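You operate a simulated robot arm through the tools that you are given. There is no shell and no other tool.

The job below is to be done with a simulated two-armed robot. You get a single attempt, and the scene is never put back.

TASK
Leak-test the manifold and tighten the barbs until it holds.
Fine: press the test button, tighten the barb that the screen names, test again; end on HOLDS.

It is judged by the outcome, as a careful person would: the job done as asked, and still so three seconds after it is handed in. It fails if anything else is knocked over, pushed out of place, dropped, spilled or broken.

THE ROBOT
Two 7-joint arms with two-finger parallel grippers on one trunk that stands fixed in place. Base frame: the origin is at the foot of the trunk, x ahead of it, y to its left, z up. Lengths are in mm, angles in rad, forces in N, time in s.
The left shoulder is at [70, 188, 1240], the right one opposite. With the tool pointing down near the work surface each hand reaches from about 320 to 800 mm from the base axis, measured 20 degrees to its own side. Payload 3.91 kg a hand.
The TCP of each hand is the grasp point between the finger pads, 30 mm short of the fingertips. In the tool frame z runs along the fingers and y along their closing line. Largest opening 110 mm; finger width 20, thickness 10; the body of the gripper, 48 by 112 mm, starts 55 mm behind the TCP.
Orientation is told as [roll, pitch, yaw] about the base's x, y, z axes, in that order, counted from this pose: with the fingers straight down and closing along the base's y, the tool's x points along the base's -x, its y along +y and its z along -z.

THE INTERFACE
- The arms move only by the tool drive_tool. It takes "left_deltas", "right_deltas" or both (then of equal length, played together; a hand with none holds still); each is a list of rows, each an object of numbers (a shift or turn left out is 0, a gripper value left out holds the last): "tx", "ty", "tz": the shift along the tool's x, y, z in m; "wx", "wy", "wz": the turn, a rotation vector about the tool's x, y, z in rad; "jaw": the opening, from 0 (shut) to 1 (fully open). In form: [{"tx": .., "ty": .., "tz": .., "wx": .., "wy": .., "wz": .., "jaw": ..}, ...]. A call has 1 to 20 rows; each row is the pose to reach, as a shift and turn from the pose commanded when the call began, along the tool's axes at that moment. A row lasts 0.2 s, in which the tool goes at most 50 mm and 0.15 rad; a call with a longer step from one row to the next is refused whole, and so is a gripper value outside its range. A pose out of reach is approached as far as the arm can. The call stops where the force on the tool passes 40 N (or 10 N more than at its start, if that is more) or the arm is blocked; 0.2 s more then pass. The fingers move at their own pace (about 72 mm/s each) and stop on an object; they squeeze with about 25 N. The grip force told is the motor's: it shows also when the fingers shut on nothing. Time passes only in rows, and 0.2 s behind the last, so rows that repeat a pose let the fingers close. It gives the time, the measured TCP pose, the force on the tool (base axes), the opening and the grip force at its end, in the units of the frame above (readings bear some noise), with the torque about the TCP (base axes, N m) and any sound that the robot's microphone picked up.
- Cameras (640 x 400 px; columns grow to the right, rows downward): "scene" is now at [121, 47.2, 1462.6]; the picture's right is [0.54, -0.84, 0.00], its down [-0.51, -0.32, -0.80] and it looks along [0.67, 0.43, -0.60] (base axes); focal length 321 px, centre (320, 200). "left" rides on the left gripper at [72, -17, -103] in its tool frame; the picture's right is [0.23, 0.97, 0.00], its down [-0.76, 0.18, -0.62] and it looks along [-0.61, 0.14, 0.78] (tool axes); focal length 222 px, centre (320, 200). "right" rides on the right gripper at [72, 17, -103] in its tool frame; the picture's right is [-0.23, 0.97, 0.00], its down [-0.76, -0.18, -0.62] and it looks along [-0.61, -0.14, 0.78] (tool axes); focal length 222 px, centre (320, 200). There is no depth. A picture from a camera that has moved, and an enlarged one, comes with that camera's place and axes in the base frame and with its lens.
- camera(camera): a new picture of that camera. It takes no simulated time.
- move_column(by): slides the trunk up (or, below 0, down) by that many mm; the arms and the scene camera ride with it, the base frame stays. It gives what a move gives, with no picture.
- turn_head(pan, tilt): turns the head with the scene camera to pan (to the left, within 1.501 rad either way) and tilt (down, from -0.506 to 1.204), counted from straight ahead of the robot. It gives what a move gives.
- close_up(camera, box): a new picture of the part [left, top, right, bottom] of that camera's present view, enlarged. It takes no simulated time.
- sign_off(): hands the job in; it is judged then, once.

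Nothing tells you positions but the pictures and the camera data. Unless the task says otherwise, let go and move clear before handing in.

The tools are called after "Emit:" as a command line: name --argument value ..., lists and objects as JSON in quotes. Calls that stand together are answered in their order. drive_tool: Moves the arms, as the interface text tells. Its arguments: {"type":"object","properties":{"left_deltas":{"type":"array","items":{"type":"object","properties":{"tx":{"type":"number"},"ty":{"type":"number"},"tz":{"type":"number"},"wx":{"type":"number"},"wy":{"type":"number"},"wz":{"type":"number"},"jaw":{"type":"number"}}}},"right_deltas":{"type":"array","items":{"type":"object","properties":{"tx":{"type":"number"},"ty":{"type":"number"},"tz":{"type":"number"},"wx":{"type":"number"},"wy":{"type":"number"},"wz":{"type":"number"},"jaw":{"type":"number"}}}}},"required":[]} The other tools are called the same way: move_column (by) slides the trunk up or down; turn_head (pan, tilt) turns the head that bears the scene camera; camera (camera) takes a picture; close_up (camera, box) takes an enlarged picture of a part of a camera's view; sign_off () hands the job in.

At the start:

```text
t: 0.0
left_eef_pos: [363.8, 546.0, 1195.3]
left_tcp_rot: [0.0, 0.001, 0.001]
left_wrist_force: [-0.8, -0.1, -0.2]
left_moment: [0.01, 0.02, 0.0]
left_finger_gap: 110.2
left_finger_force: 0.0
right_eef_pos: [454.6, 46.3, 1208.3]
right_tcp_rot: [0.001, 0.001, -0.002]
right_wrist_force: [-0.4, 0.4, 0.5]
right_moment: [-0.01, -0.02, -0.01]
right_finger_gap: 110.0
right_finger_force: 0.2
trunk travel left (down, up): [-750.0, 190.0]
head pan, tilt: [0.565, 0.649]
```

scene: 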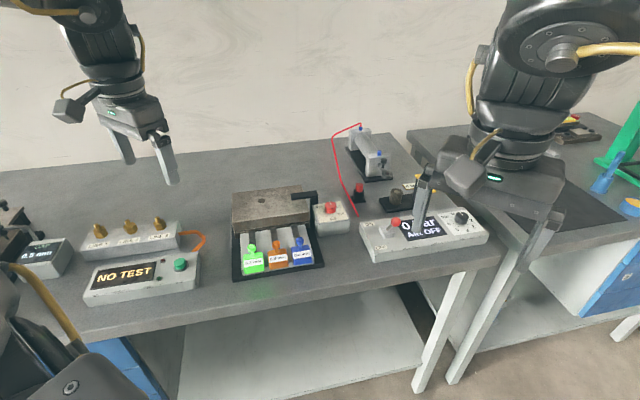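
right: 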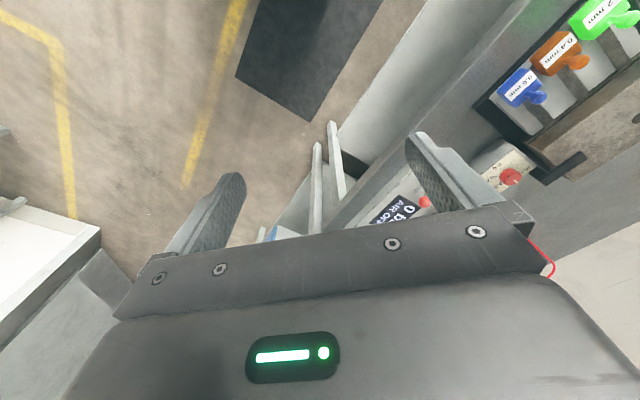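
left: 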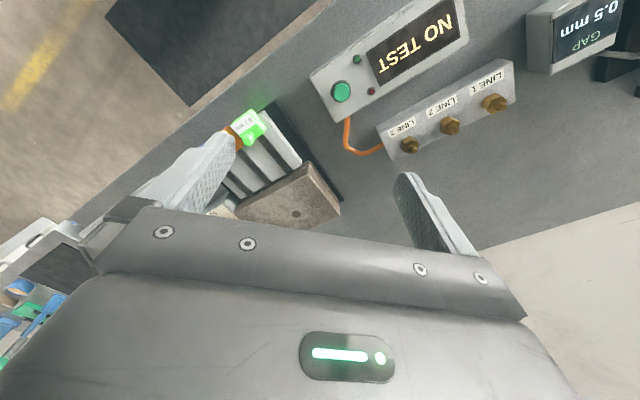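

I see a tester box reading NO TEST with a green button, and a manifold behind it carrying three brass barbs. I'll take close views before working out positions.

Emit:
close_up --camera "scene" --box '[60, 200, 220, 310]'

Emit:
close_up --camera "left" --box '[300, 0, 540, 160]'

Emit:
camera --camera "scene"

```text
3.64 times, centred on (140, 255) of scene
camera zoom: at [121.0, 47.2, 1462.6], right [0.54, -0.84, 0.0], down [-0.51, -0.32, -0.8], along [0.67, 0.43, -0.6], focal length 1166 px, centre (974, 0)
```

zoom: 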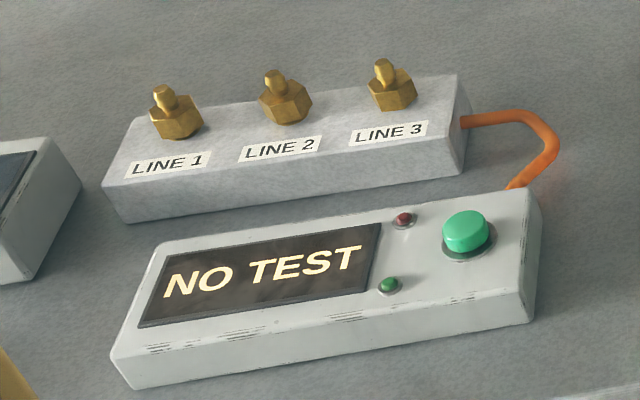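

```text
2.50 times, centred on (420, 80) of left
camera zoom: at [292.9, 529.4, 1298.8], right [-0.23, 0.97, 0.0], down [0.76, 0.18, 0.62], along [0.61, 0.14, -0.78], focal length 555 px, centre (70, 500)
```

zoom: 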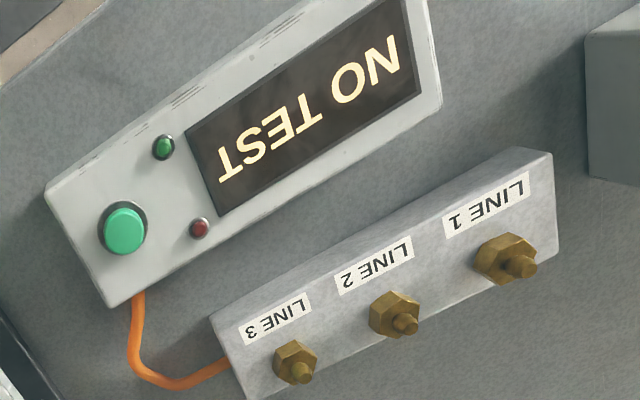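

```text
taken
camera scene: at [121.0, 47.2, 1462.6], right [0.54, -0.84, 0.0], down [-0.51, -0.32, -0.8], along [0.67, 0.43, -0.6], focal length 321 px, centre (320, 200)
```

scene: 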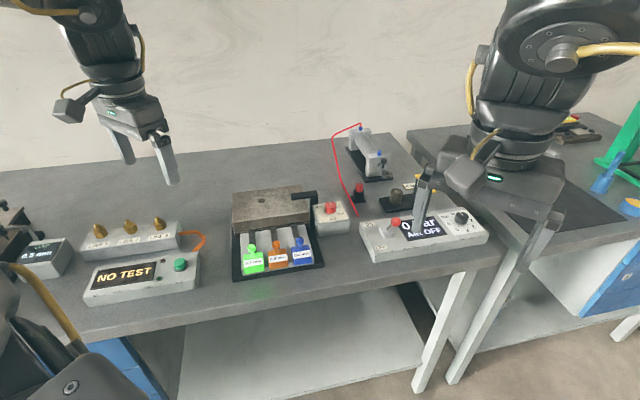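

From both views, the button top is near (372, 585, 901). The hex nuts are near LINE 1 (331, 838), LINE 2 (382, 792) and LINE 3 (431, 740), all at z about 901. I'll shut the left hand and hover it over the button to check.

Emit:
drive_tool --left_deltas '[{"tx": -0.004, "ty": 0.02, "tz": 0.0, "jaw": 0}, {"tx": -0.008, "ty": 0.039, "tz": 0.02, "jaw": 0}, {"tx": -0.008, "ty": 0.039, "tz": 0.06, "jaw": 0}, {"tx": -0.008, "ty": 0.039, "tz": 0.1, "jaw": 0}, {"tx": -0.008, "ty": 0.039, "tz": 0.14, "jaw": 0}, {"tx": -0.008, "ty": 0.039, "tz": 0.18, "jaw": 0}, {"tx": -0.008, "ty": 0.039, "tz": 0.21, "jaw": 0}, {"tx": -0.008, "ty": 0.039, "tz": 0.215, "jaw": 0}]'

Emit:
camera --camera "left"

Emit:
camera --camera "scene"

```text
t: 1.8
left_eef_pos: [373.4, 585.2, 979.1]
left_tcp_rot: [0.0, -0.002, 0.001]
left_wrist_force: [-0.3, 0.3, 0.0]
left_moment: [0.0, 0.0, -0.02]
left_finger_gap: 0.2
left_finger_force: 24.4
right_eef_pos: [455.2, 45.9, 1207.4]
right_tcp_rot: [0.001, -0.001, 0.0]
right_wrist_force: [-0.2, 0.1, -0.8]
right_moment: [-0.01, -0.03, -0.01]
right_finger_gap: 110.0
right_finger_force: 0.0
trunk travel left (down, up): [-750.0, 190.0]
head pan, tilt: [0.565, 0.649]
```

```text
taken
camera left: at [300.1, 569.1, 1083.4], right [-0.23, 0.97, 0.0], down [0.76, 0.18, 0.62], along [0.61, 0.14, -0.78], focal length 222 px, centre (320, 200)
```

left: 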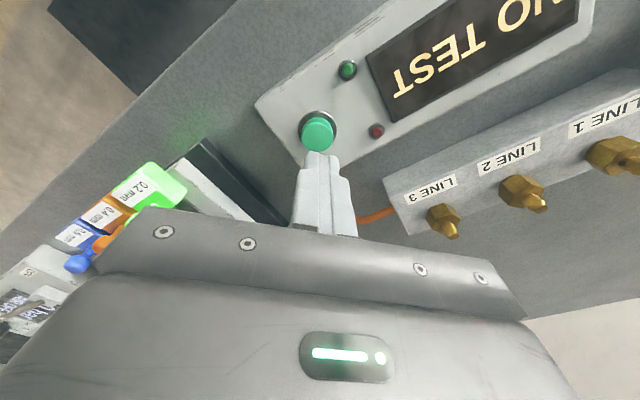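

```text
taken
camera scene: at [120.8, 47.1, 1462.6], right [0.54, -0.84, 0.0], down [-0.51, -0.32, -0.8], along [0.67, 0.43, -0.6], focal length 321 px, centre (320, 200)
```

scene: 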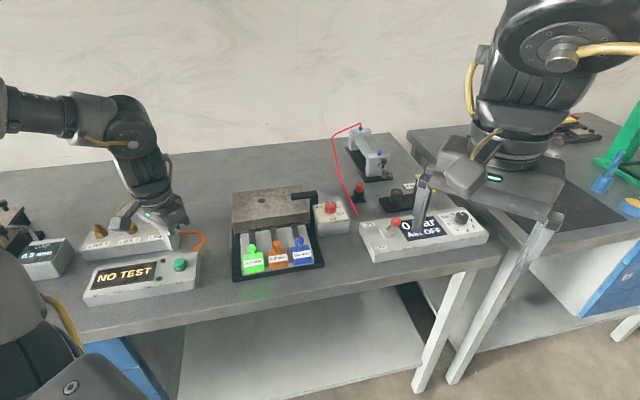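

The button sits directly under the shut fingertips. I'll come down slowly to press it, then lift.

Emit:
drive_tool --left_deltas '[{"tz": 0.02, "jaw": 0}, {"tz": 0.035, "jaw": 0}, {"tz": 0.04, "jaw": 0}, {"tz": 0.043, "jaw": 0}, {"tz": 0.046, "jaw": 0}, {"tz": 0.048, "jaw": 0}, {"tz": 0.05, "jaw": 0}]'

Emit:
camera --camera "left"

Emit:
close_up --camera "scene" --box '[60, 200, 220, 310]'

```text
t: 3.4
left_eef_pos: [372.2, 584.9, 932.1]
left_tcp_rot: [0.002, -0.004, 0.0]
left_wrist_force: [1.8, 10.8, 25.0]
left_moment: [0.35, 0.01, -0.01]
left_finger_gap: 0.1
left_finger_force: 25.4
right_eef_pos: [453.3, 44.3, 1208.1]
right_tcp_rot: [0.0, -0.003, -0.001]
right_wrist_force: [0.1, 0.4, -0.4]
right_moment: [0.01, -0.04, 0.02]
right_finger_gap: 110.0
right_finger_force: 0.0
trunk travel left (down, up): [-750.0, 190.0]
head pan, tilt: [0.565, 0.649]
heard: click
```

```text
taken
camera left: at [299.9, 567.3, 1036.0], right [-0.23, 0.97, 0.0], down [0.76, 0.18, 0.63], along [0.61, 0.15, -0.78], focal length 222 px, centre (320, 200)
```

left: 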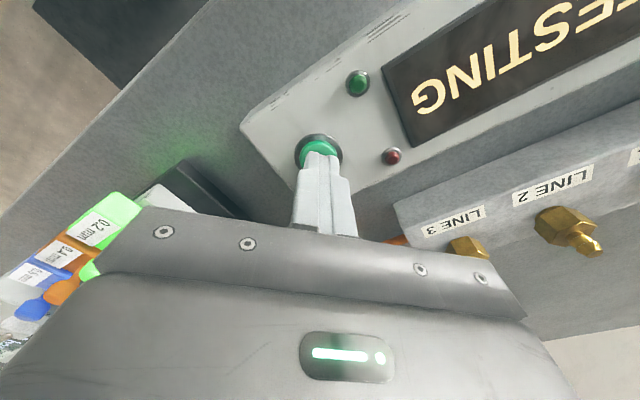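

```text
3.64 times, centred on (140, 255) of scene
camera zoom: at [118.9, 45.7, 1463.2], right [0.54, -0.84, 0.0], down [-0.51, -0.32, -0.8], along [0.67, 0.43, -0.6], focal length 1166 px, centre (974, 0)
```

zoom: 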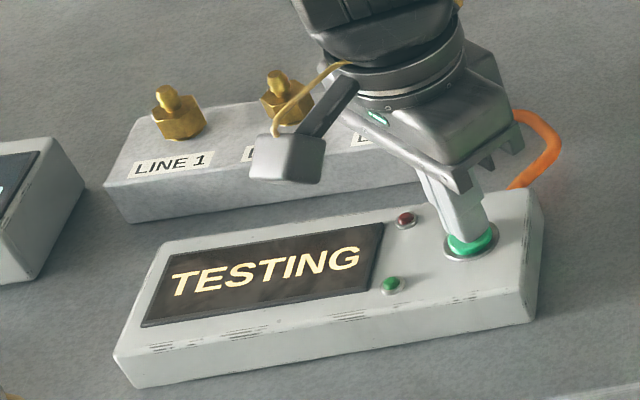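

The press clicked and the screen now says TESTING. I'll lift off the button and wait for the result.

Emit:
drive_tool --left_deltas '[{"tz": -0.01, "jaw": 0}, {"tz": -0.03, "jaw": 0}, {"tz": -0.07, "jaw": 0}, {"tz": -0.11, "jaw": 0}, {"tz": -0.13, "jaw": 0}, {"tz": -0.13, "jaw": 0}, {"tz": -0.13, "jaw": 0}, {"tz": -0.13, "jaw": 0}, {"tz": -0.13, "jaw": 0}, {"tz": -0.13, "jaw": 0}]'

Emit:
close_up --camera "scene" --box '[60, 200, 220, 310]'

Emit:
camera --camera "left"

```text
t: 5.6
left_eef_pos: [373.9, 586.1, 1059.8]
left_tcp_rot: [0.002, 0.0, 0.001]
left_wrist_force: [-0.5, 0.4, -0.8]
left_moment: [-0.02, 0.0, -0.01]
left_finger_gap: 0.2
left_finger_force: 24.9
right_eef_pos: [454.4, 46.2, 1208.1]
right_tcp_rot: [0.001, 0.0, 0.001]
right_wrist_force: [-0.2, -0.3, -0.7]
right_moment: [-0.01, 0.01, 0.03]
right_finger_gap: 109.9
right_finger_force: 0.2
trunk travel left (down, up): [-750.0, 190.0]
head pan, tilt: [0.565, 0.649]
```

```text
3.64 times, centred on (140, 255) of scene
camera zoom: at [121.0, 47.2, 1462.6], right [0.54, -0.84, 0.0], down [-0.51, -0.32, -0.8], along [0.67, 0.43, -0.6], focal length 1166 px, centre (974, 0)
```

zoom: 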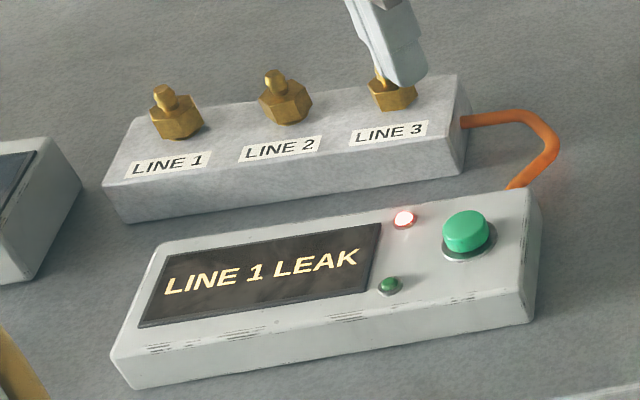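

```text
taken
camera left: at [301.4, 570.4, 1164.2], right [-0.23, 0.97, 0.0], down [0.76, 0.18, 0.62], along [0.61, 0.14, -0.78], focal length 222 px, centre (320, 200)
```

left: 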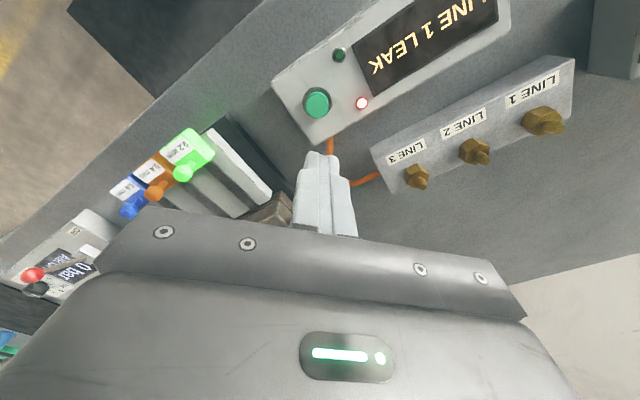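

The first test names LINE 1, and the tester box hasn't moved. I'll carry the left hand over to the LINE 1 barb at height, part-open the fingers, and look at how the hex is turned.

Emit:
drive_tool --left_deltas '[{"tx": 0.006, "ty": 0.036, "jaw": 0.5}, {"tx": 0.012, "ty": 0.072, "jaw": 0.5}, {"tx": 0.018, "ty": 0.108, "jaw": 0.5}, {"tx": 0.024, "ty": 0.144, "jaw": 0.5}, {"tx": 0.03, "ty": 0.18, "jaw": 0.5}, {"tx": 0.036, "ty": 0.216, "jaw": 0.5}, {"tx": 0.043, "ty": 0.252, "jaw": 0.5}, {"tx": 0.043, "ty": 0.252, "jaw": 0.5}]'

Emit:
camera --camera "left"

Emit:
camera --camera "scene"

```text
t: 7.4
left_eef_pos: [330.9, 839.3, 1059.8]
left_tcp_rot: [-0.001, -0.001, -0.001]
left_wrist_force: [-0.5, -0.3, 0.4]
left_moment: [0.04, -0.02, 0.03]
left_finger_gap: 55.1
left_finger_force: 0.0
right_eef_pos: [454.0, 45.9, 1207.8]
right_tcp_rot: [0.001, 0.0, 0.0]
right_wrist_force: [-0.2, 0.5, -0.5]
right_moment: [0.02, -0.01, -0.01]
right_finger_gap: 110.1
right_finger_force: 0.0
trunk travel left (down, up): [-750.0, 190.0]
head pan, tilt: [0.565, 0.649]
```

```text
taken
camera left: at [258.0, 822.3, 1163.7], right [-0.23, 0.97, 0.0], down [0.76, 0.18, 0.62], along [0.61, 0.14, -0.78], focal length 222 px, centre (320, 200)
```

left: 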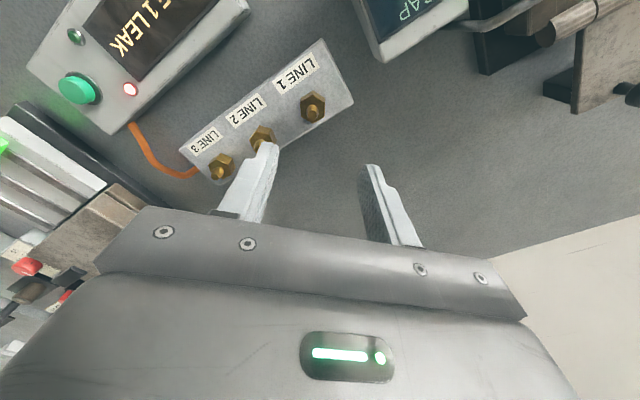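

```text
taken
camera scene: at [120.4, 47.1, 1462.7], right [0.54, -0.84, 0.0], down [-0.51, -0.32, -0.8], along [0.67, 0.43, -0.6], focal length 321 px, centre (320, 200)
```

scene: 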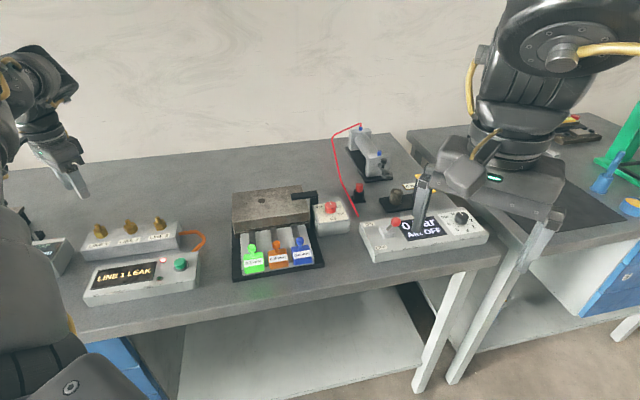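

Emit:
close_up --camera "left" --box '[280, 70, 360, 130]'

Emit:
close_up --camera "scene" --box '[75, 205, 185, 265]'

Emit:
close_up --camera "left" --box '[160, 30, 360, 200]'

```text
6.67 times, centred on (320, 100) of left
camera zoom: at [258.0, 822.3, 1163.7], right [-0.23, 0.97, 0.0], down [0.76, 0.18, 0.62], along [0.61, 0.14, -0.78], focal length 1481 px, centre (320, 867)
```

zoom: 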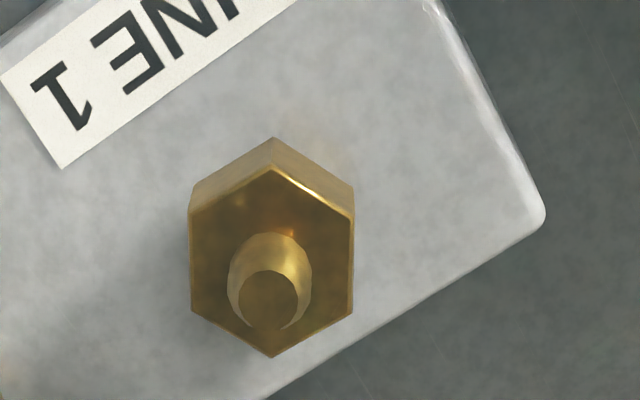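

```text
5.82 times, centred on (130, 235) of scene
camera zoom: at [120.4, 47.1, 1462.7], right [0.54, -0.84, 0.0], down [-0.51, -0.32, -0.8], along [0.67, 0.43, -0.6], focal length 1866 px, centre (1426, -4)
```

zoom: 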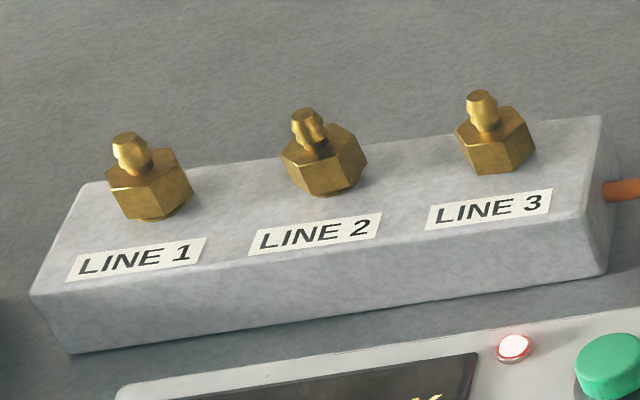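

```text
2.35 times, centred on (260, 115) of left
camera zoom: at [258.0, 822.3, 1163.7], right [-0.23, 0.97, 0.0], down [0.76, 0.18, 0.62], along [0.61, 0.14, -0.78], focal length 523 px, centre (461, 400)
```

zoom: 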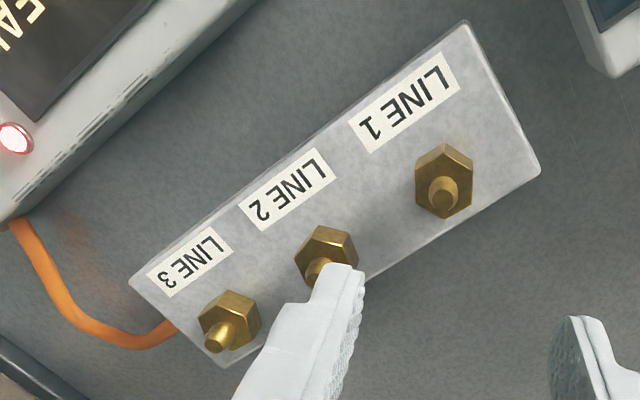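

Emit:
close_up --camera "scene" --box '[88, 222, 118, 246]'

Emit:
close_up --camera "scene" --box '[118, 215, 148, 239]'

Emit:
close_up --camera "scene" --box '[145, 212, 175, 236]'

```text
16.00 times, centred on (103, 234) of scene
camera zoom: at [120.4, 47.1, 1462.7], right [0.54, -0.84, 0.0], down [-0.51, -0.32, -0.8], along [0.67, 0.43, -0.6], focal length 5130 px, centre (3792, -344)
```

zoom: 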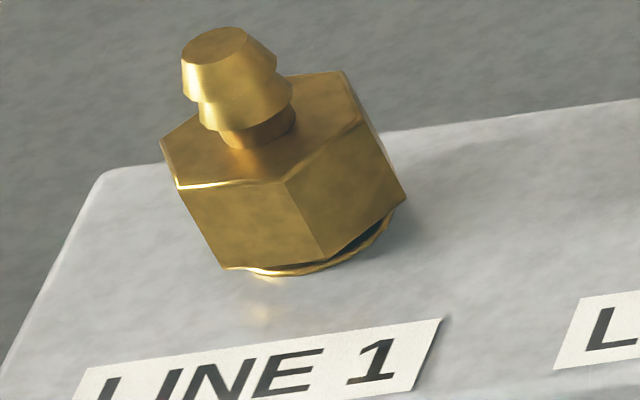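

```text
16.00 times, centred on (133, 227) of scene
camera zoom: at [120.4, 47.1, 1462.7], right [0.54, -0.84, 0.0], down [-0.51, -0.32, -0.8], along [0.67, 0.43, -0.6], focal length 5130 px, centre (3312, -232)
```

zoom: 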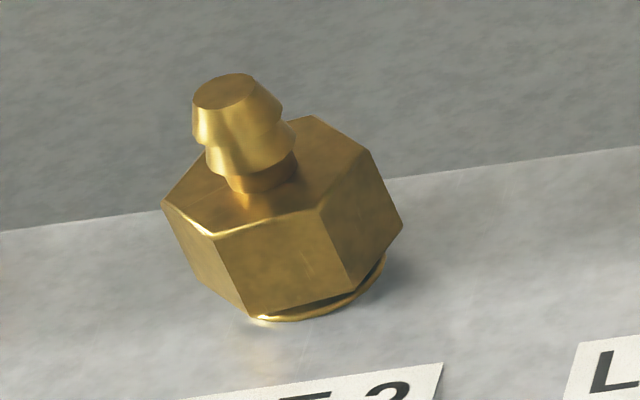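

```text
16.00 times, centred on (160, 224) of scene
camera zoom: at [120.4, 47.1, 1462.7], right [0.54, -0.84, 0.0], down [-0.51, -0.32, -0.8], along [0.67, 0.43, -0.6], focal length 5130 px, centre (2880, -184)
```

zoom: 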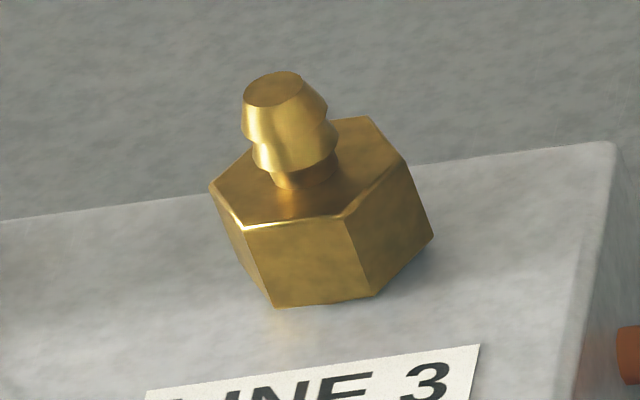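

The LINE 1 hex is about 26 mm across flats, centred near (331, 832), with its top at z≈917. One pair of flats lies at about 12° from base x. LINE 1 and LINE 2 sit slightly proud, while LINE 3 looks seated. I'll turn the hand counter-clockwise at height so there is room for a long clockwise turn.

Emit:
drive_tool --left_deltas '[{"ty": -0.002, "wz": -0.14}, {"ty": -0.004, "wz": -0.28}, {"ty": -0.006, "wz": -0.42}, {"ty": -0.0073, "wz": -0.56}, {"ty": -0.0073, "wz": -0.7}, {"ty": -0.0073, "wz": -0.84}, {"ty": -0.0073, "wz": -0.98}, {"ty": -0.0073, "wz": -1.12}, {"ty": -0.0073, "wz": -1.262}, {"ty": -0.0073, "wz": -1.262}]'

Emit:
camera --camera "left"

Emit:
camera --camera "scene"

```text
t: 9.6
left_eef_pos: [329.2, 829.3, 1059.5]
left_tcp_rot: [0.001, -0.002, 1.264]
left_wrist_force: [-0.1, 0.3, 0.1]
left_moment: [-0.01, 0.01, 0.0]
left_finger_gap: 55.1
left_finger_force: 0.1
right_eef_pos: [454.4, 45.5, 1207.7]
right_tcp_rot: [0.001, -0.001, -0.001]
right_wrist_force: [-0.6, -0.1, -0.3]
right_moment: [0.0, 0.02, 0.0]
right_finger_gap: 109.9
right_finger_force: 0.1
trunk travel left (down, up): [-750.0, 190.0]
head pan, tilt: [0.565, 0.649]
```

```text
taken
camera left: at [324.7, 756.2, 1163.6], right [-1.0, 0.08, 0.0], down [0.06, 0.78, 0.62], along [0.05, 0.62, -0.78], focal length 222 px, centre (320, 200)
```

left: 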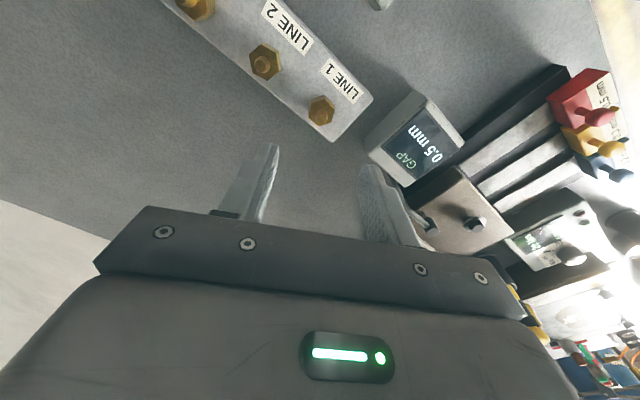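

```text
taken
camera scene: at [121.0, 47.4, 1462.6], right [0.54, -0.84, 0.0], down [-0.51, -0.32, -0.8], along [0.67, 0.43, -0.6], focal length 321 px, centre (320, 200)
```

scene: 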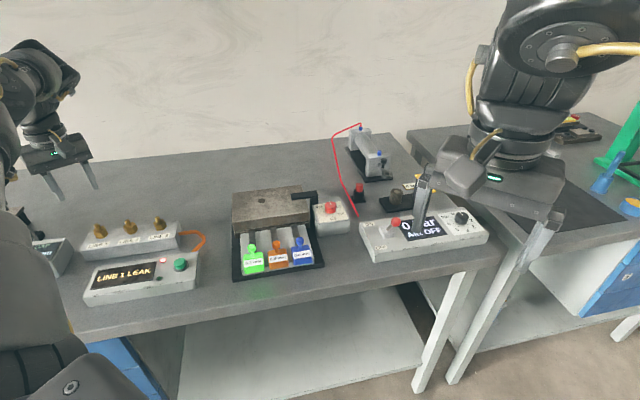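

Emit:
close_up --camera "left" --box '[280, 80, 360, 140]'

```text
6.67 times, centred on (320, 110) of left
camera zoom: at [324.7, 756.2, 1163.6], right [-1.0, 0.08, 0.0], down [0.06, 0.78, 0.62], along [0.05, 0.62, -0.78], focal length 1481 px, centre (320, 800)
```

zoom: 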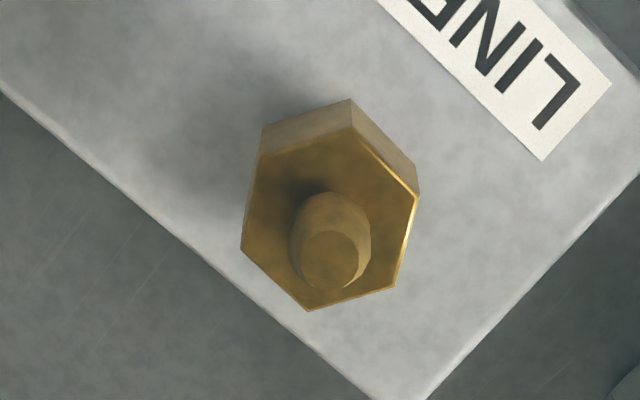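

The hex flats match the hand's yaw within 0.01 rad, and the hex sits about 3 mm off centre toward +y. I'll correct that and come down to just above the barb to check alignment.

Emit:
drive_tool --left_deltas '[{"tx": -0.0028, "ty": 0.002, "tz": 0.02, "wz": -0.012}, {"tx": -0.0028, "ty": 0.002, "tz": 0.05, "wz": -0.012}, {"tx": -0.0028, "ty": 0.002, "tz": 0.08, "wz": -0.012}, {"tx": -0.0028, "ty": 0.002, "tz": 0.08, "wz": -0.012}]'

Emit:
camera --camera "left"

Emit:
close_up --camera "scene" --box '[0, 150, 160, 270]'

```text
t: 10.6
left_eef_pos: [328.8, 832.8, 979.6]
left_tcp_rot: [0.0, -0.001, 1.276]
left_wrist_force: [1.3, 0.7, 0.7]
left_moment: [0.01, -0.02, -0.03]
left_finger_gap: 54.9
left_finger_force: 0.1
right_eef_pos: [455.1, 45.2, 1207.8]
right_tcp_rot: [0.0, 0.0, 0.001]
right_wrist_force: [-0.1, 0.8, -0.1]
right_moment: [0.0, -0.01, 0.01]
right_finger_gap: 110.1
right_finger_force: 0.0
trunk travel left (down, up): [-750.0, 190.0]
head pan, tilt: [0.565, 0.649]
```

```text
taken
camera left: at [324.1, 759.6, 1083.9], right [-1.0, 0.07, 0.0], down [0.05, 0.78, 0.62], along [0.04, 0.62, -0.78], focal length 222 px, centre (320, 200)
```

left: 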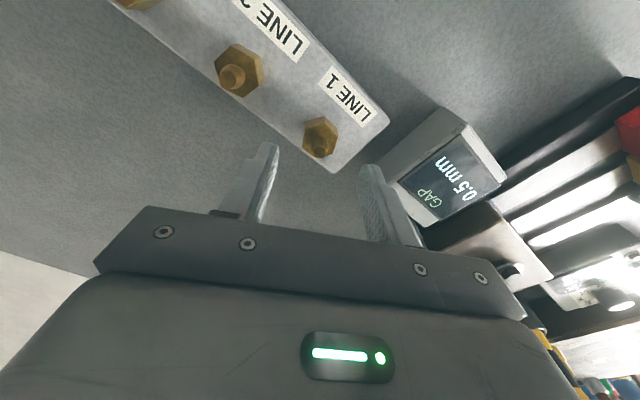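

```text
3.33 times, centred on (80, 210) of scene
camera zoom: at [120.9, 47.1, 1462.6], right [0.54, -0.84, 0.0], down [-0.51, -0.32, -0.8], along [0.67, 0.43, -0.6], focal length 1069 px, centre (1120, 167)
```

zoom: 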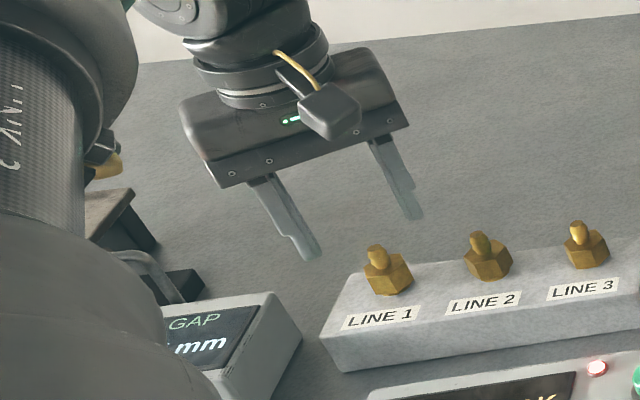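

Emit:
close_up --camera "left" --box '[260, 100, 380, 190]'

```text
4.44 times, centred on (320, 145) of left
camera zoom: at [324.1, 759.6, 1083.9], right [-1.0, 0.07, 0.0], down [0.05, 0.78, 0.62], along [0.04, 0.62, -0.78], focal length 987 px, centre (320, 444)
```

zoom: 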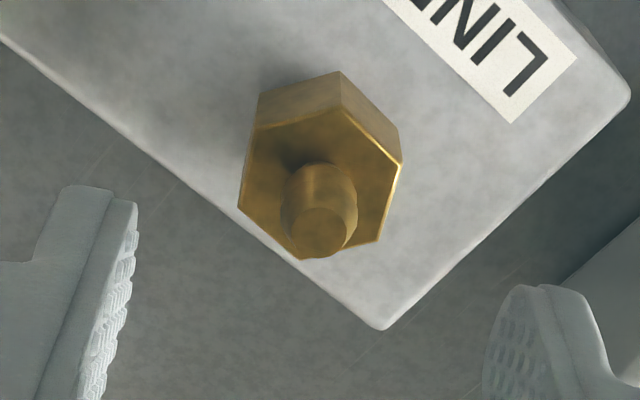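

The hex is centred between the fingers to within a fraction of a millimetre, spanning z 900 to 918. I'll come down so the fingertips stay about 4 mm above the block, then close on the flats.

Emit:
drive_tool --left_deltas '[{"tz": 0.02}, {"tz": 0.035}, {"tz": 0.046}, {"tz": 0.046}, {"tz": 0.046, "jaw": 0.0}, {"tz": 0.046, "jaw": 0.0}, {"tz": 0.046, "jaw": 0.0}]'

Emit:
camera --camera "left"

Emit:
close_up --camera "scene" --box '[0, 150, 160, 270]'

```text
t: 12.2
left_eef_pos: [329.0, 833.1, 934.4]
left_tcp_rot: [-0.002, 0.0, 1.273]
left_wrist_force: [5.0, -0.6, -1.4]
left_moment: [0.1, -0.18, 0.01]
left_finger_gap: 24.2
left_finger_force: 45.3
right_eef_pos: [455.2, 45.6, 1206.9]
right_tcp_rot: [0.0, 0.0, -0.001]
right_wrist_force: [-0.2, 0.9, -0.2]
right_moment: [0.0, -0.01, -0.02]
right_finger_gap: 109.9
right_finger_force: 0.1
trunk travel left (down, up): [-750.0, 190.0]
head pan, tilt: [0.565, 0.649]
```

```text
taken
camera left: at [324.7, 759.1, 1037.9], right [-1.0, 0.07, 0.0], down [0.05, 0.78, 0.62], along [0.04, 0.62, -0.78], focal length 222 px, centre (320, 200)
```

left: 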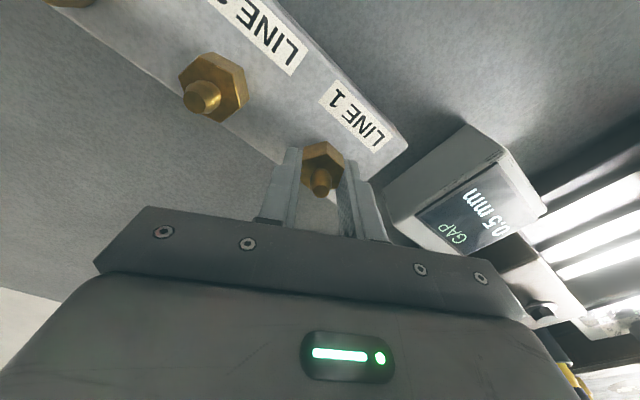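

```text
3.33 times, centred on (80, 210) of scene
camera zoom: at [121.9, 47.4, 1462.5], right [0.54, -0.84, 0.0], down [-0.51, -0.32, -0.8], along [0.67, 0.43, -0.6], focal length 1069 px, centre (1120, 167)
```

zoom: 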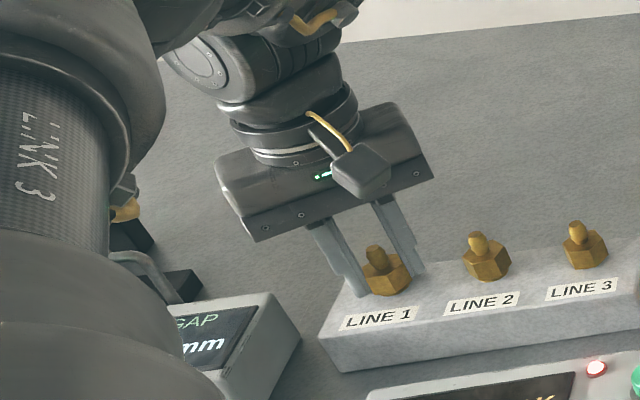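

The fingers hold the flats at 24 mm. Next is a small clockwise turn (positive about the tool's z), watching the torque.

Emit:
drive_tool --left_deltas '[{"wz": 0.07, "jaw": 0}, {"wz": 0.14, "jaw": 0}, {"wz": 0.21, "jaw": 0}, {"wz": 0.28, "jaw": 0}]'

Emit:
close_up --camera "left" --box '[240, 100, 400, 220]'

```text
t: 13.2
left_eef_pos: [330.4, 834.1, 933.0]
left_tcp_rot: [0.0, 0.0, 0.994]
left_wrist_force: [6.9, -0.6, 0.4]
left_moment: [0.11, -0.28, -0.02]
left_finger_gap: 24.4
left_finger_force: 44.8
right_eef_pos: [455.7, 46.5, 1206.7]
right_tcp_rot: [-0.001, 0.0, -0.001]
right_wrist_force: [-0.3, 0.1, 0.3]
right_moment: [-0.03, 0.0, -0.02]
right_finger_gap: 110.1
right_finger_force: 0.1
trunk travel left (down, up): [-750.0, 190.0]
head pan, tilt: [0.565, 0.649]
```

```text
3.33 times, centred on (320, 160) of left
camera zoom: at [305.0, 763.1, 1037.5], right [-0.94, 0.34, 0.0], down [0.27, 0.74, 0.62], along [0.21, 0.59, -0.78], focal length 740 px, centre (320, 333)
```

zoom: 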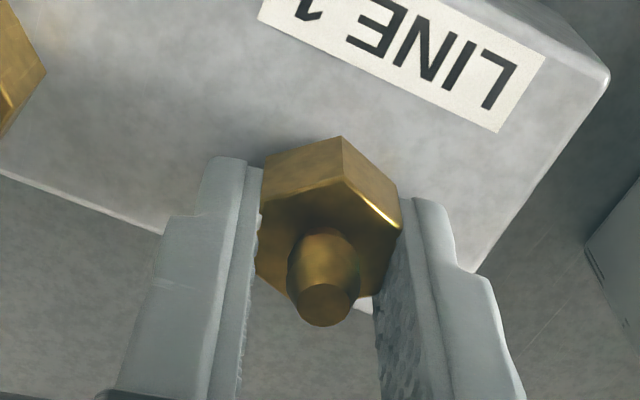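

The nut turns freely with the fingers and there is almost no torque yet. I'll keep turning clockwise.

Emit:
drive_tool --left_deltas '[{"wz": 0.08, "jaw": 0}, {"wz": 0.16, "jaw": 0}, {"wz": 0.24, "jaw": 0}, {"wz": 0.32, "jaw": 0}, {"wz": 0.4, "jaw": 0}, {"wz": 0.48, "jaw": 0}]'

Emit:
close_up --camera "left" --box '[240, 100, 400, 220]'

Emit:
close_up --camera "scene" --box '[60, 200, 220, 310]'

```text
t: 14.6
left_eef_pos: [330.7, 832.2, 932.1]
left_tcp_rot: [-0.001, 0.002, 0.511]
left_wrist_force: [11.4, -8.3, -6.5]
left_moment: [0.42, -1.05, 0.06]
left_finger_gap: 24.3
left_finger_force: 45.1
right_eef_pos: [456.8, 44.8, 1206.0]
right_tcp_rot: [0.0, 0.004, -0.002]
right_wrist_force: [-0.5, 0.1, 0.7]
right_moment: [-0.03, 0.01, -0.03]
right_finger_gap: 110.1
right_finger_force: 0.0
trunk travel left (down, up): [-750.0, 190.0]
head pan, tilt: [0.565, 0.649]
```

```text
3.33 times, centred on (320, 160) of left
camera zoom: at [276.4, 782.2, 1037.5], right [-0.67, 0.74, 0.0], down [0.58, 0.53, 0.62], along [0.46, 0.42, -0.78], focal length 740 px, centre (320, 333)
```

zoom: 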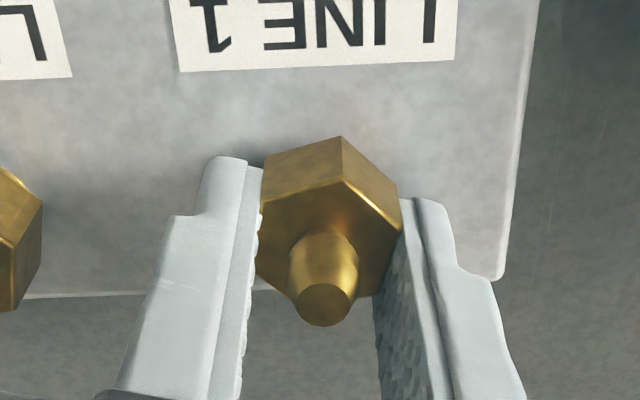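

```text
3.64 times, centred on (140, 255) of scene
camera zoom: at [123.4, 46.9, 1462.3], right [0.54, -0.84, 0.0], down [-0.51, -0.32, -0.8], along [0.67, 0.43, -0.61], focal length 1166 px, centre (974, 0)
```

zoom: 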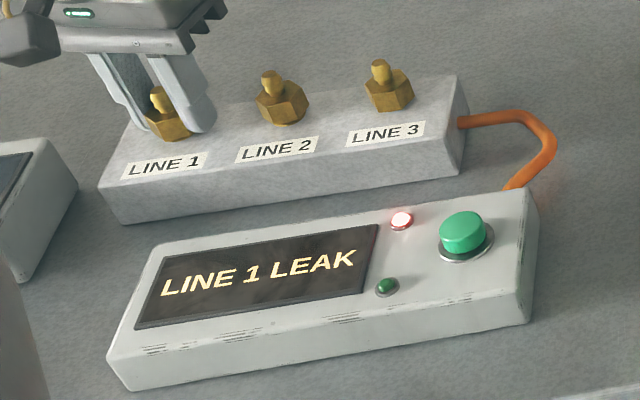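

The nut is still turning freely, but a small sideways and downward load is building as it threads in. I'll shift the hand slightly to relieve that and keep turning.

Emit:
drive_tool --left_deltas '[{"tx": -0.0006, "ty": -0.0012, "tz": 0.0006, "wz": 0.05, "jaw": 0}, {"tx": -0.0006, "ty": -0.0012, "tz": 0.0007, "wz": 0.13, "jaw": 0}, {"tx": -0.0006, "ty": -0.0012, "tz": 0.0008, "wz": 0.21, "jaw": 0}, {"tx": -0.0006, "ty": -0.0012, "tz": 0.0009, "wz": 0.29, "jaw": 0}]'

Emit:
close_up --camera "left" --box '[240, 100, 400, 220]'

```text
t: 15.6
left_eef_pos: [331.1, 832.4, 932.2]
left_tcp_rot: [-0.001, 0.002, 0.221]
left_wrist_force: [7.3, -9.5, -3.6]
left_moment: [-0.29, 0.4, 0.04]
left_finger_gap: 24.5
left_finger_force: 45.5
right_eef_pos: [456.4, 44.5, 1207.3]
right_tcp_rot: [-0.001, 0.001, 0.0]
right_wrist_force: [0.1, 0.5, -0.4]
right_moment: [-0.02, -0.01, 0.01]
right_finger_gap: 110.4
right_finger_force: 0.0
trunk travel left (down, up): [-750.0, 190.0]
head pan, tilt: [0.565, 0.649]
```

```text
3.33 times, centred on (320, 160) of left
camera zoom: at [264.8, 799.1, 1037.1], right [-0.44, 0.9, 0.0], down [0.7, 0.34, 0.62], along [0.56, 0.27, -0.78], focal length 740 px, centre (320, 333)
```

zoom: 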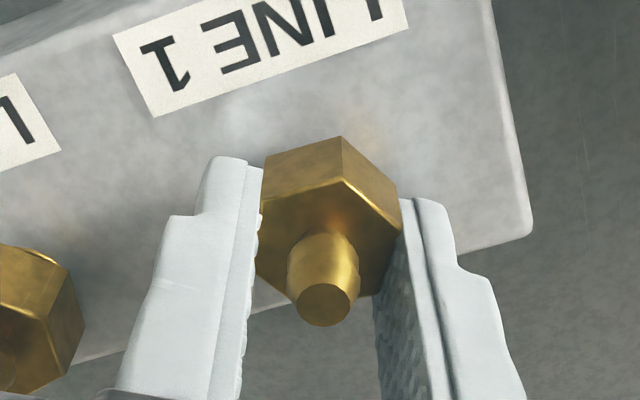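

It has turned 60° with no torque on the nut so far. I'll ease the side load again and continue.

Emit:
drive_tool --left_deltas '[{"tx": -0.0005, "ty": -0.001, "tz": 0.0003, "wz": 0.05, "jaw": 0}, {"tx": -0.0005, "ty": -0.001, "tz": 0.0004, "wz": 0.13, "jaw": 0}, {"tx": -0.0005, "ty": -0.001, "tz": 0.0005, "wz": 0.21, "jaw": 0}, {"tx": -0.0005, "ty": -0.001, "tz": 0.0006, "wz": 0.29, "jaw": 0}, {"tx": -0.0005, "ty": -0.001, "tz": 0.0007, "wz": 0.37, "jaw": 0}]'

Emit:
close_up --camera "left" --box '[240, 100, 400, 220]'

```text
t: 16.8
left_eef_pos: [331.2, 830.8, 932.0]
left_tcp_rot: [0.0, 0.001, -0.146]
left_wrist_force: [4.1, -9.5, -1.1]
left_moment: [-0.12, 0.13, 0.02]
left_finger_gap: 23.9
left_finger_force: 45.7
right_eef_pos: [456.3, 44.7, 1206.6]
right_tcp_rot: [-0.001, -0.001, 0.0]
right_wrist_force: [0.5, 0.1, 0.1]
right_moment: [-0.03, 0.03, 0.0]
right_finger_gap: 110.0
right_finger_force: 0.1
trunk travel left (down, up): [-750.0, 190.0]
head pan, tilt: [0.565, 0.649]
```

```text
3.33 times, centred on (320, 160) of left
camera zoom: at [257.5, 824.5, 1036.5], right [-0.08, 1.0, 0.0], down [0.78, 0.06, 0.62], along [0.62, 0.05, -0.78], focal length 740 px, centre (320, 333)
```

zoom: 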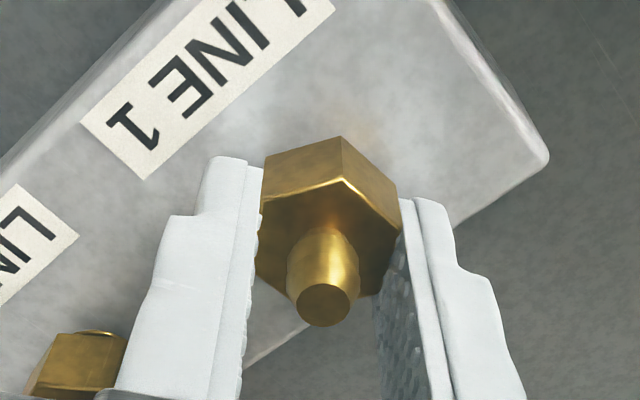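

Still free at about 81° of turn. I'll check the collar under the nut from the scene camera before going on.

Emit:
close_up --camera "scene" --box '[75, 205, 185, 265]'

Emit:
close_up --camera "scene" --box '[88, 222, 118, 246]'

```text
5.82 times, centred on (130, 235) of scene
camera zoom: at [121.8, 45.7, 1462.6], right [0.54, -0.84, 0.0], down [-0.51, -0.32, -0.8], along [0.67, 0.43, -0.6], focal length 1866 px, centre (1426, -4)
```

zoom: 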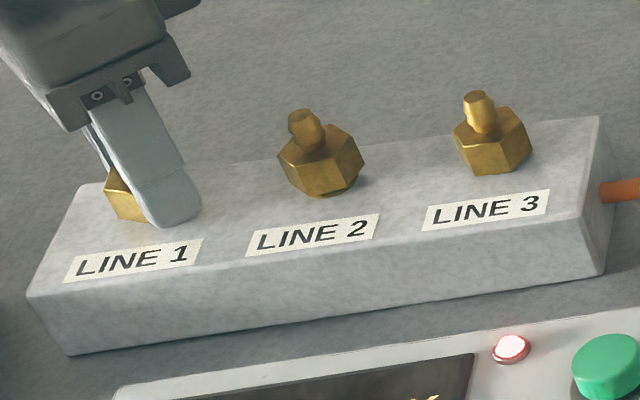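

```text
16.00 times, centred on (103, 234) of scene
camera zoom: at [121.8, 45.7, 1462.6], right [0.54, -0.84, 0.0], down [-0.51, -0.32, -0.8], along [0.67, 0.43, -0.6], focal length 5130 px, centre (3792, -344)
```

zoom: 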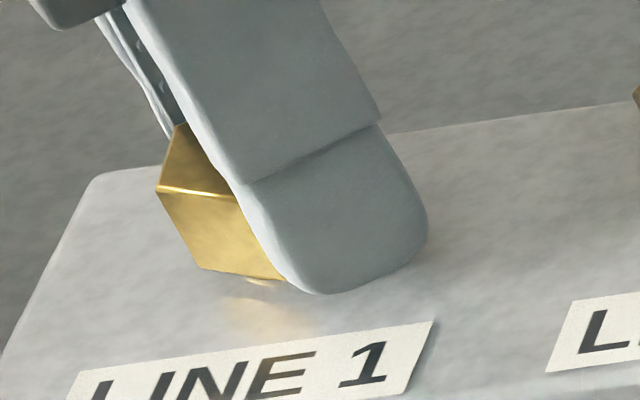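

The block hasn't moved, and the nut sits visibly lower than before. I'll continue clockwise.

Emit:
drive_tool --left_deltas '[{"tx": -0.0005, "ty": -0.0008, "tz": 0.0002, "wz": 0.05, "jaw": 0}, {"tx": -0.0005, "ty": -0.0008, "tz": 0.0003, "wz": 0.12, "jaw": 0}, {"tx": -0.0005, "ty": -0.0008, "tz": 0.0004, "wz": 0.19, "jaw": 0}, {"tx": -0.0005, "ty": -0.0008, "tz": 0.0005, "wz": 0.26, "jaw": 0}]'

Emit:
close_up --camera "left" --box '[240, 100, 400, 220]'

```text
t: 17.8
left_eef_pos: [331.7, 829.4, 931.3]
left_tcp_rot: [0.001, -0.001, -0.405]
left_wrist_force: [2.0, -6.5, 0.2]
left_moment: [-0.12, -0.07, 0.01]
left_finger_gap: 24.2
left_finger_force: 45.1
right_eef_pos: [455.9, 44.7, 1207.5]
right_tcp_rot: [-0.001, -0.001, 0.001]
right_wrist_force: [-0.2, 0.1, 0.1]
right_moment: [0.04, -0.02, 0.0]
right_finger_gap: 110.1
right_finger_force: 0.0
trunk travel left (down, up): [-750.0, 190.0]
head pan, tilt: [0.565, 0.649]
```

```text
3.33 times, centred on (320, 160) of left
camera zoom: at [258.1, 843.1, 1036.0], right [0.18, 0.98, 0.0], down [0.77, -0.14, 0.62], along [0.61, -0.11, -0.78], focal length 740 px, centre (320, 333)
```

zoom: 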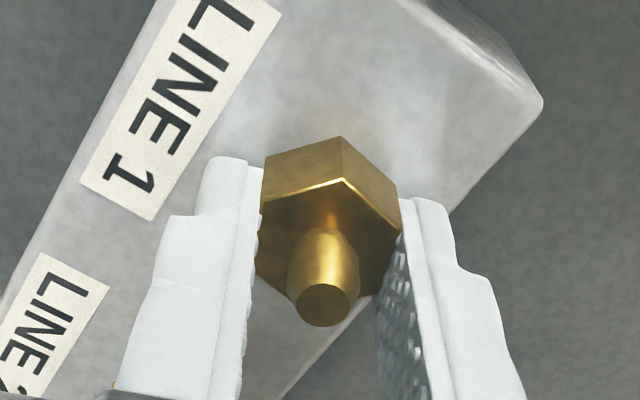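

At 96° there is still no resistance. I'll turn further.

Emit:
drive_tool --left_deltas '[{"tx": -0.0001, "ty": -0.0006, "tz": 0.0001, "wz": 0.06, "jaw": 0}, {"tx": -0.0001, "ty": -0.0006, "tz": 0.0002, "wz": 0.13, "jaw": 0}, {"tx": -0.0001, "ty": -0.0006, "tz": 0.0003, "wz": 0.2, "jaw": 0}, {"tx": -0.0001, "ty": -0.0006, "tz": 0.0004, "wz": 0.27, "jaw": 0}, {"tx": -0.0001, "ty": -0.0006, "tz": 0.0005, "wz": 0.34, "jaw": 0}]'

Emit:
close_up --camera "left" --box '[240, 100, 400, 220]'

```text
t: 19.0
left_eef_pos: [331.5, 828.9, 931.5]
left_tcp_rot: [-0.002, 0.0, -0.746]
left_wrist_force: [-0.7, -8.8, -1.8]
left_moment: [0.08, 0.28, 0.04]
left_finger_gap: 24.3
left_finger_force: 45.3
right_eef_pos: [455.0, 44.3, 1207.8]
right_tcp_rot: [0.001, -0.001, 0.0]
right_wrist_force: [0.2, 0.9, 0.7]
right_moment: [0.02, 0.02, 0.02]
right_finger_gap: 110.1
right_finger_force: 0.0
trunk travel left (down, up): [-750.0, 190.0]
head pan, tilt: [0.565, 0.649]
```

```text
3.33 times, centred on (320, 160) of left
camera zoom: at [266.3, 866.1, 1035.8], right [0.49, 0.87, 0.0], down [0.68, -0.39, 0.62], along [0.54, -0.31, -0.78], focal length 740 px, centre (320, 333)
```

zoom: 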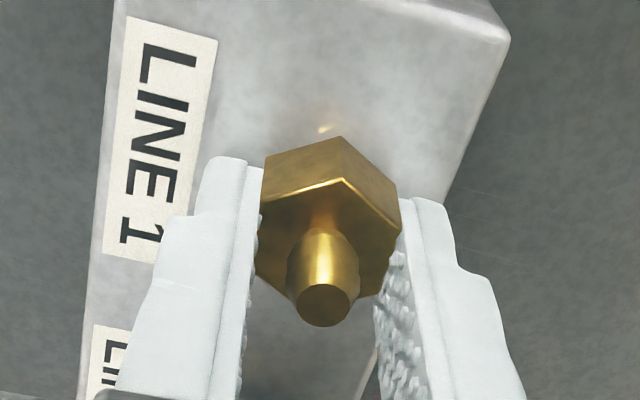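

Emit:
drive_tool --left_deltas '[{"tx": -0.0005, "ty": -0.0006, "tz": 0.0002, "wz": 0.06, "jaw": 0}, {"tx": -0.0005, "ty": -0.0006, "tz": 0.0003, "wz": 0.13, "jaw": 0}, {"tx": -0.0005, "ty": -0.0006, "tz": 0.0003, "wz": 0.2, "jaw": 0}, {"tx": -0.0005, "ty": -0.0006, "tz": 0.0004, "wz": 0.27, "jaw": 0}, {"tx": -0.0005, "ty": -0.0006, "tz": 0.0004, "wz": 0.34, "jaw": 0}]'

Emit:
close_up --camera "left" --box '[240, 100, 400, 220]'

Emit:
camera --camera "scene"

```text
t: 20.2
left_eef_pos: [330.3, 830.0, 931.3]
left_tcp_rot: [-0.003, 0.0, -1.084]
left_wrist_force: [-3.6, -3.3, 0.8]
left_moment: [-0.05, 0.01, 0.78]
left_finger_gap: 27.1
left_finger_force: 45.1
right_eef_pos: [454.2, 46.1, 1207.8]
right_tcp_rot: [0.0, 0.001, 0.0]
right_wrist_force: [-1.2, -0.1, -0.7]
right_moment: [0.0, 0.03, -0.01]
right_finger_gap: 109.7
right_finger_force: 0.0
trunk travel left (down, up): [-750.0, 190.0]
head pan, tilt: [0.565, 0.649]
```

```text
3.33 times, centred on (320, 160) of left
camera zoom: at [281.6, 885.0, 1035.5], right [0.76, 0.66, 0.0], down [0.51, -0.59, 0.62], along [0.41, -0.47, -0.78], focal length 740 px, centre (320, 333)
```

zoom: 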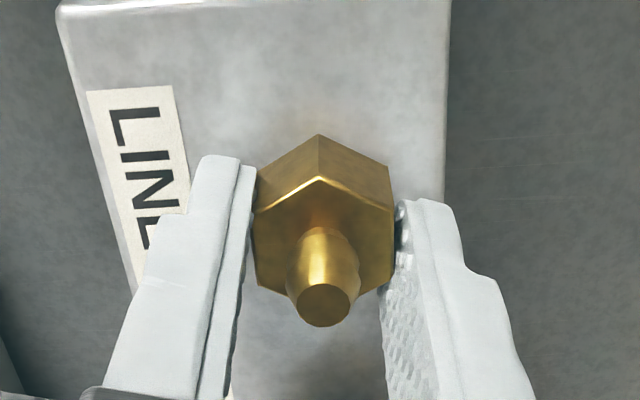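

```text
taken
camera scene: at [120.4, 46.6, 1462.6], right [0.54, -0.84, 0.0], down [-0.51, -0.32, -0.8], along [0.67, 0.43, -0.6], focal length 321 px, centre (320, 200)
```

scene: 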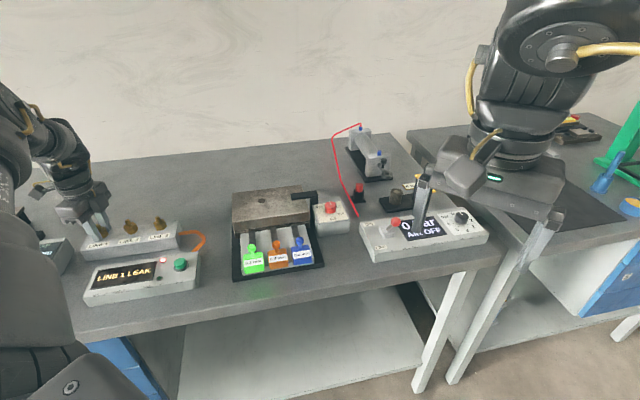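

Torque rose to about 0.8 N m and the nut stopped turning, so the fingers began to ride over the corners. LINE 1 is seated after about 120°. I'll open, lift off, and leave the nut alone.

Emit:
drive_tool --left_deltas '[{"jaw": 0.5}, {"jaw": 0.5}, {"jaw": 0.5}, {"tz": -0.02, "jaw": 0.5}, {"tz": -0.06, "jaw": 0.5}, {"tz": -0.1, "jaw": 0.5}, {"tz": -0.13, "jaw": 0.5}, {"tz": -0.13, "jaw": 0.5}]'

Emit:
camera --camera "left"

Emit:
close_up --camera "scene" --box '[88, 222, 118, 246]'

```text
t: 22.0
left_eef_pos: [330.9, 831.1, 1059.5]
left_tcp_rot: [-0.001, 0.0, -1.085]
left_wrist_force: [0.1, 0.0, -0.1]
left_moment: [0.02, -0.04, -0.01]
left_finger_gap: 54.9
left_finger_force: 0.0
right_eef_pos: [455.1, 45.0, 1207.3]
right_tcp_rot: [-0.002, -0.001, 0.001]
right_wrist_force: [-0.9, -0.5, -0.6]
right_moment: [-0.01, 0.02, 0.01]
right_finger_gap: 110.2
right_finger_force: 0.0
trunk travel left (down, up): [-750.0, 190.0]
head pan, tilt: [0.565, 0.649]
```

```text
taken
camera left: at [282.1, 887.0, 1165.4], right [0.76, 0.66, 0.0], down [0.51, -0.59, 0.62], along [0.41, -0.47, -0.78], focal length 222 px, centre (320, 200)
```

left: 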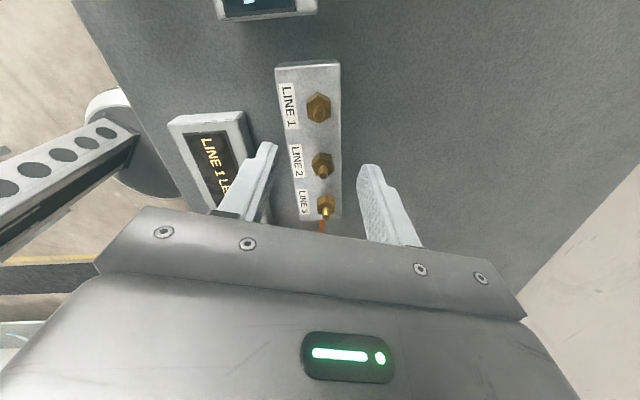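

```text
16.00 times, centred on (103, 234) of scene
camera zoom: at [121.1, 47.5, 1462.6], right [0.54, -0.84, 0.0], down [-0.51, -0.32, -0.8], along [0.67, 0.43, -0.6], focal length 5130 px, centre (3792, -344)
```

zoom: 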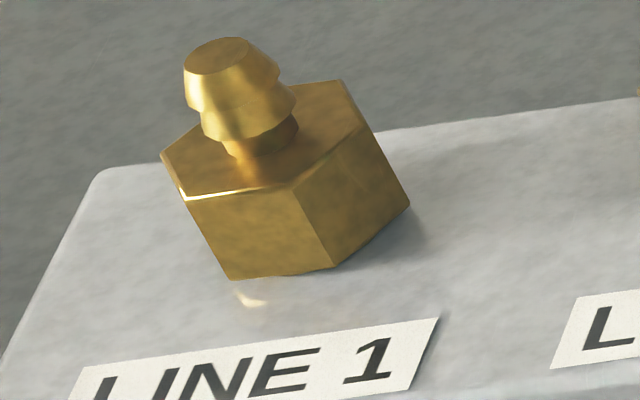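

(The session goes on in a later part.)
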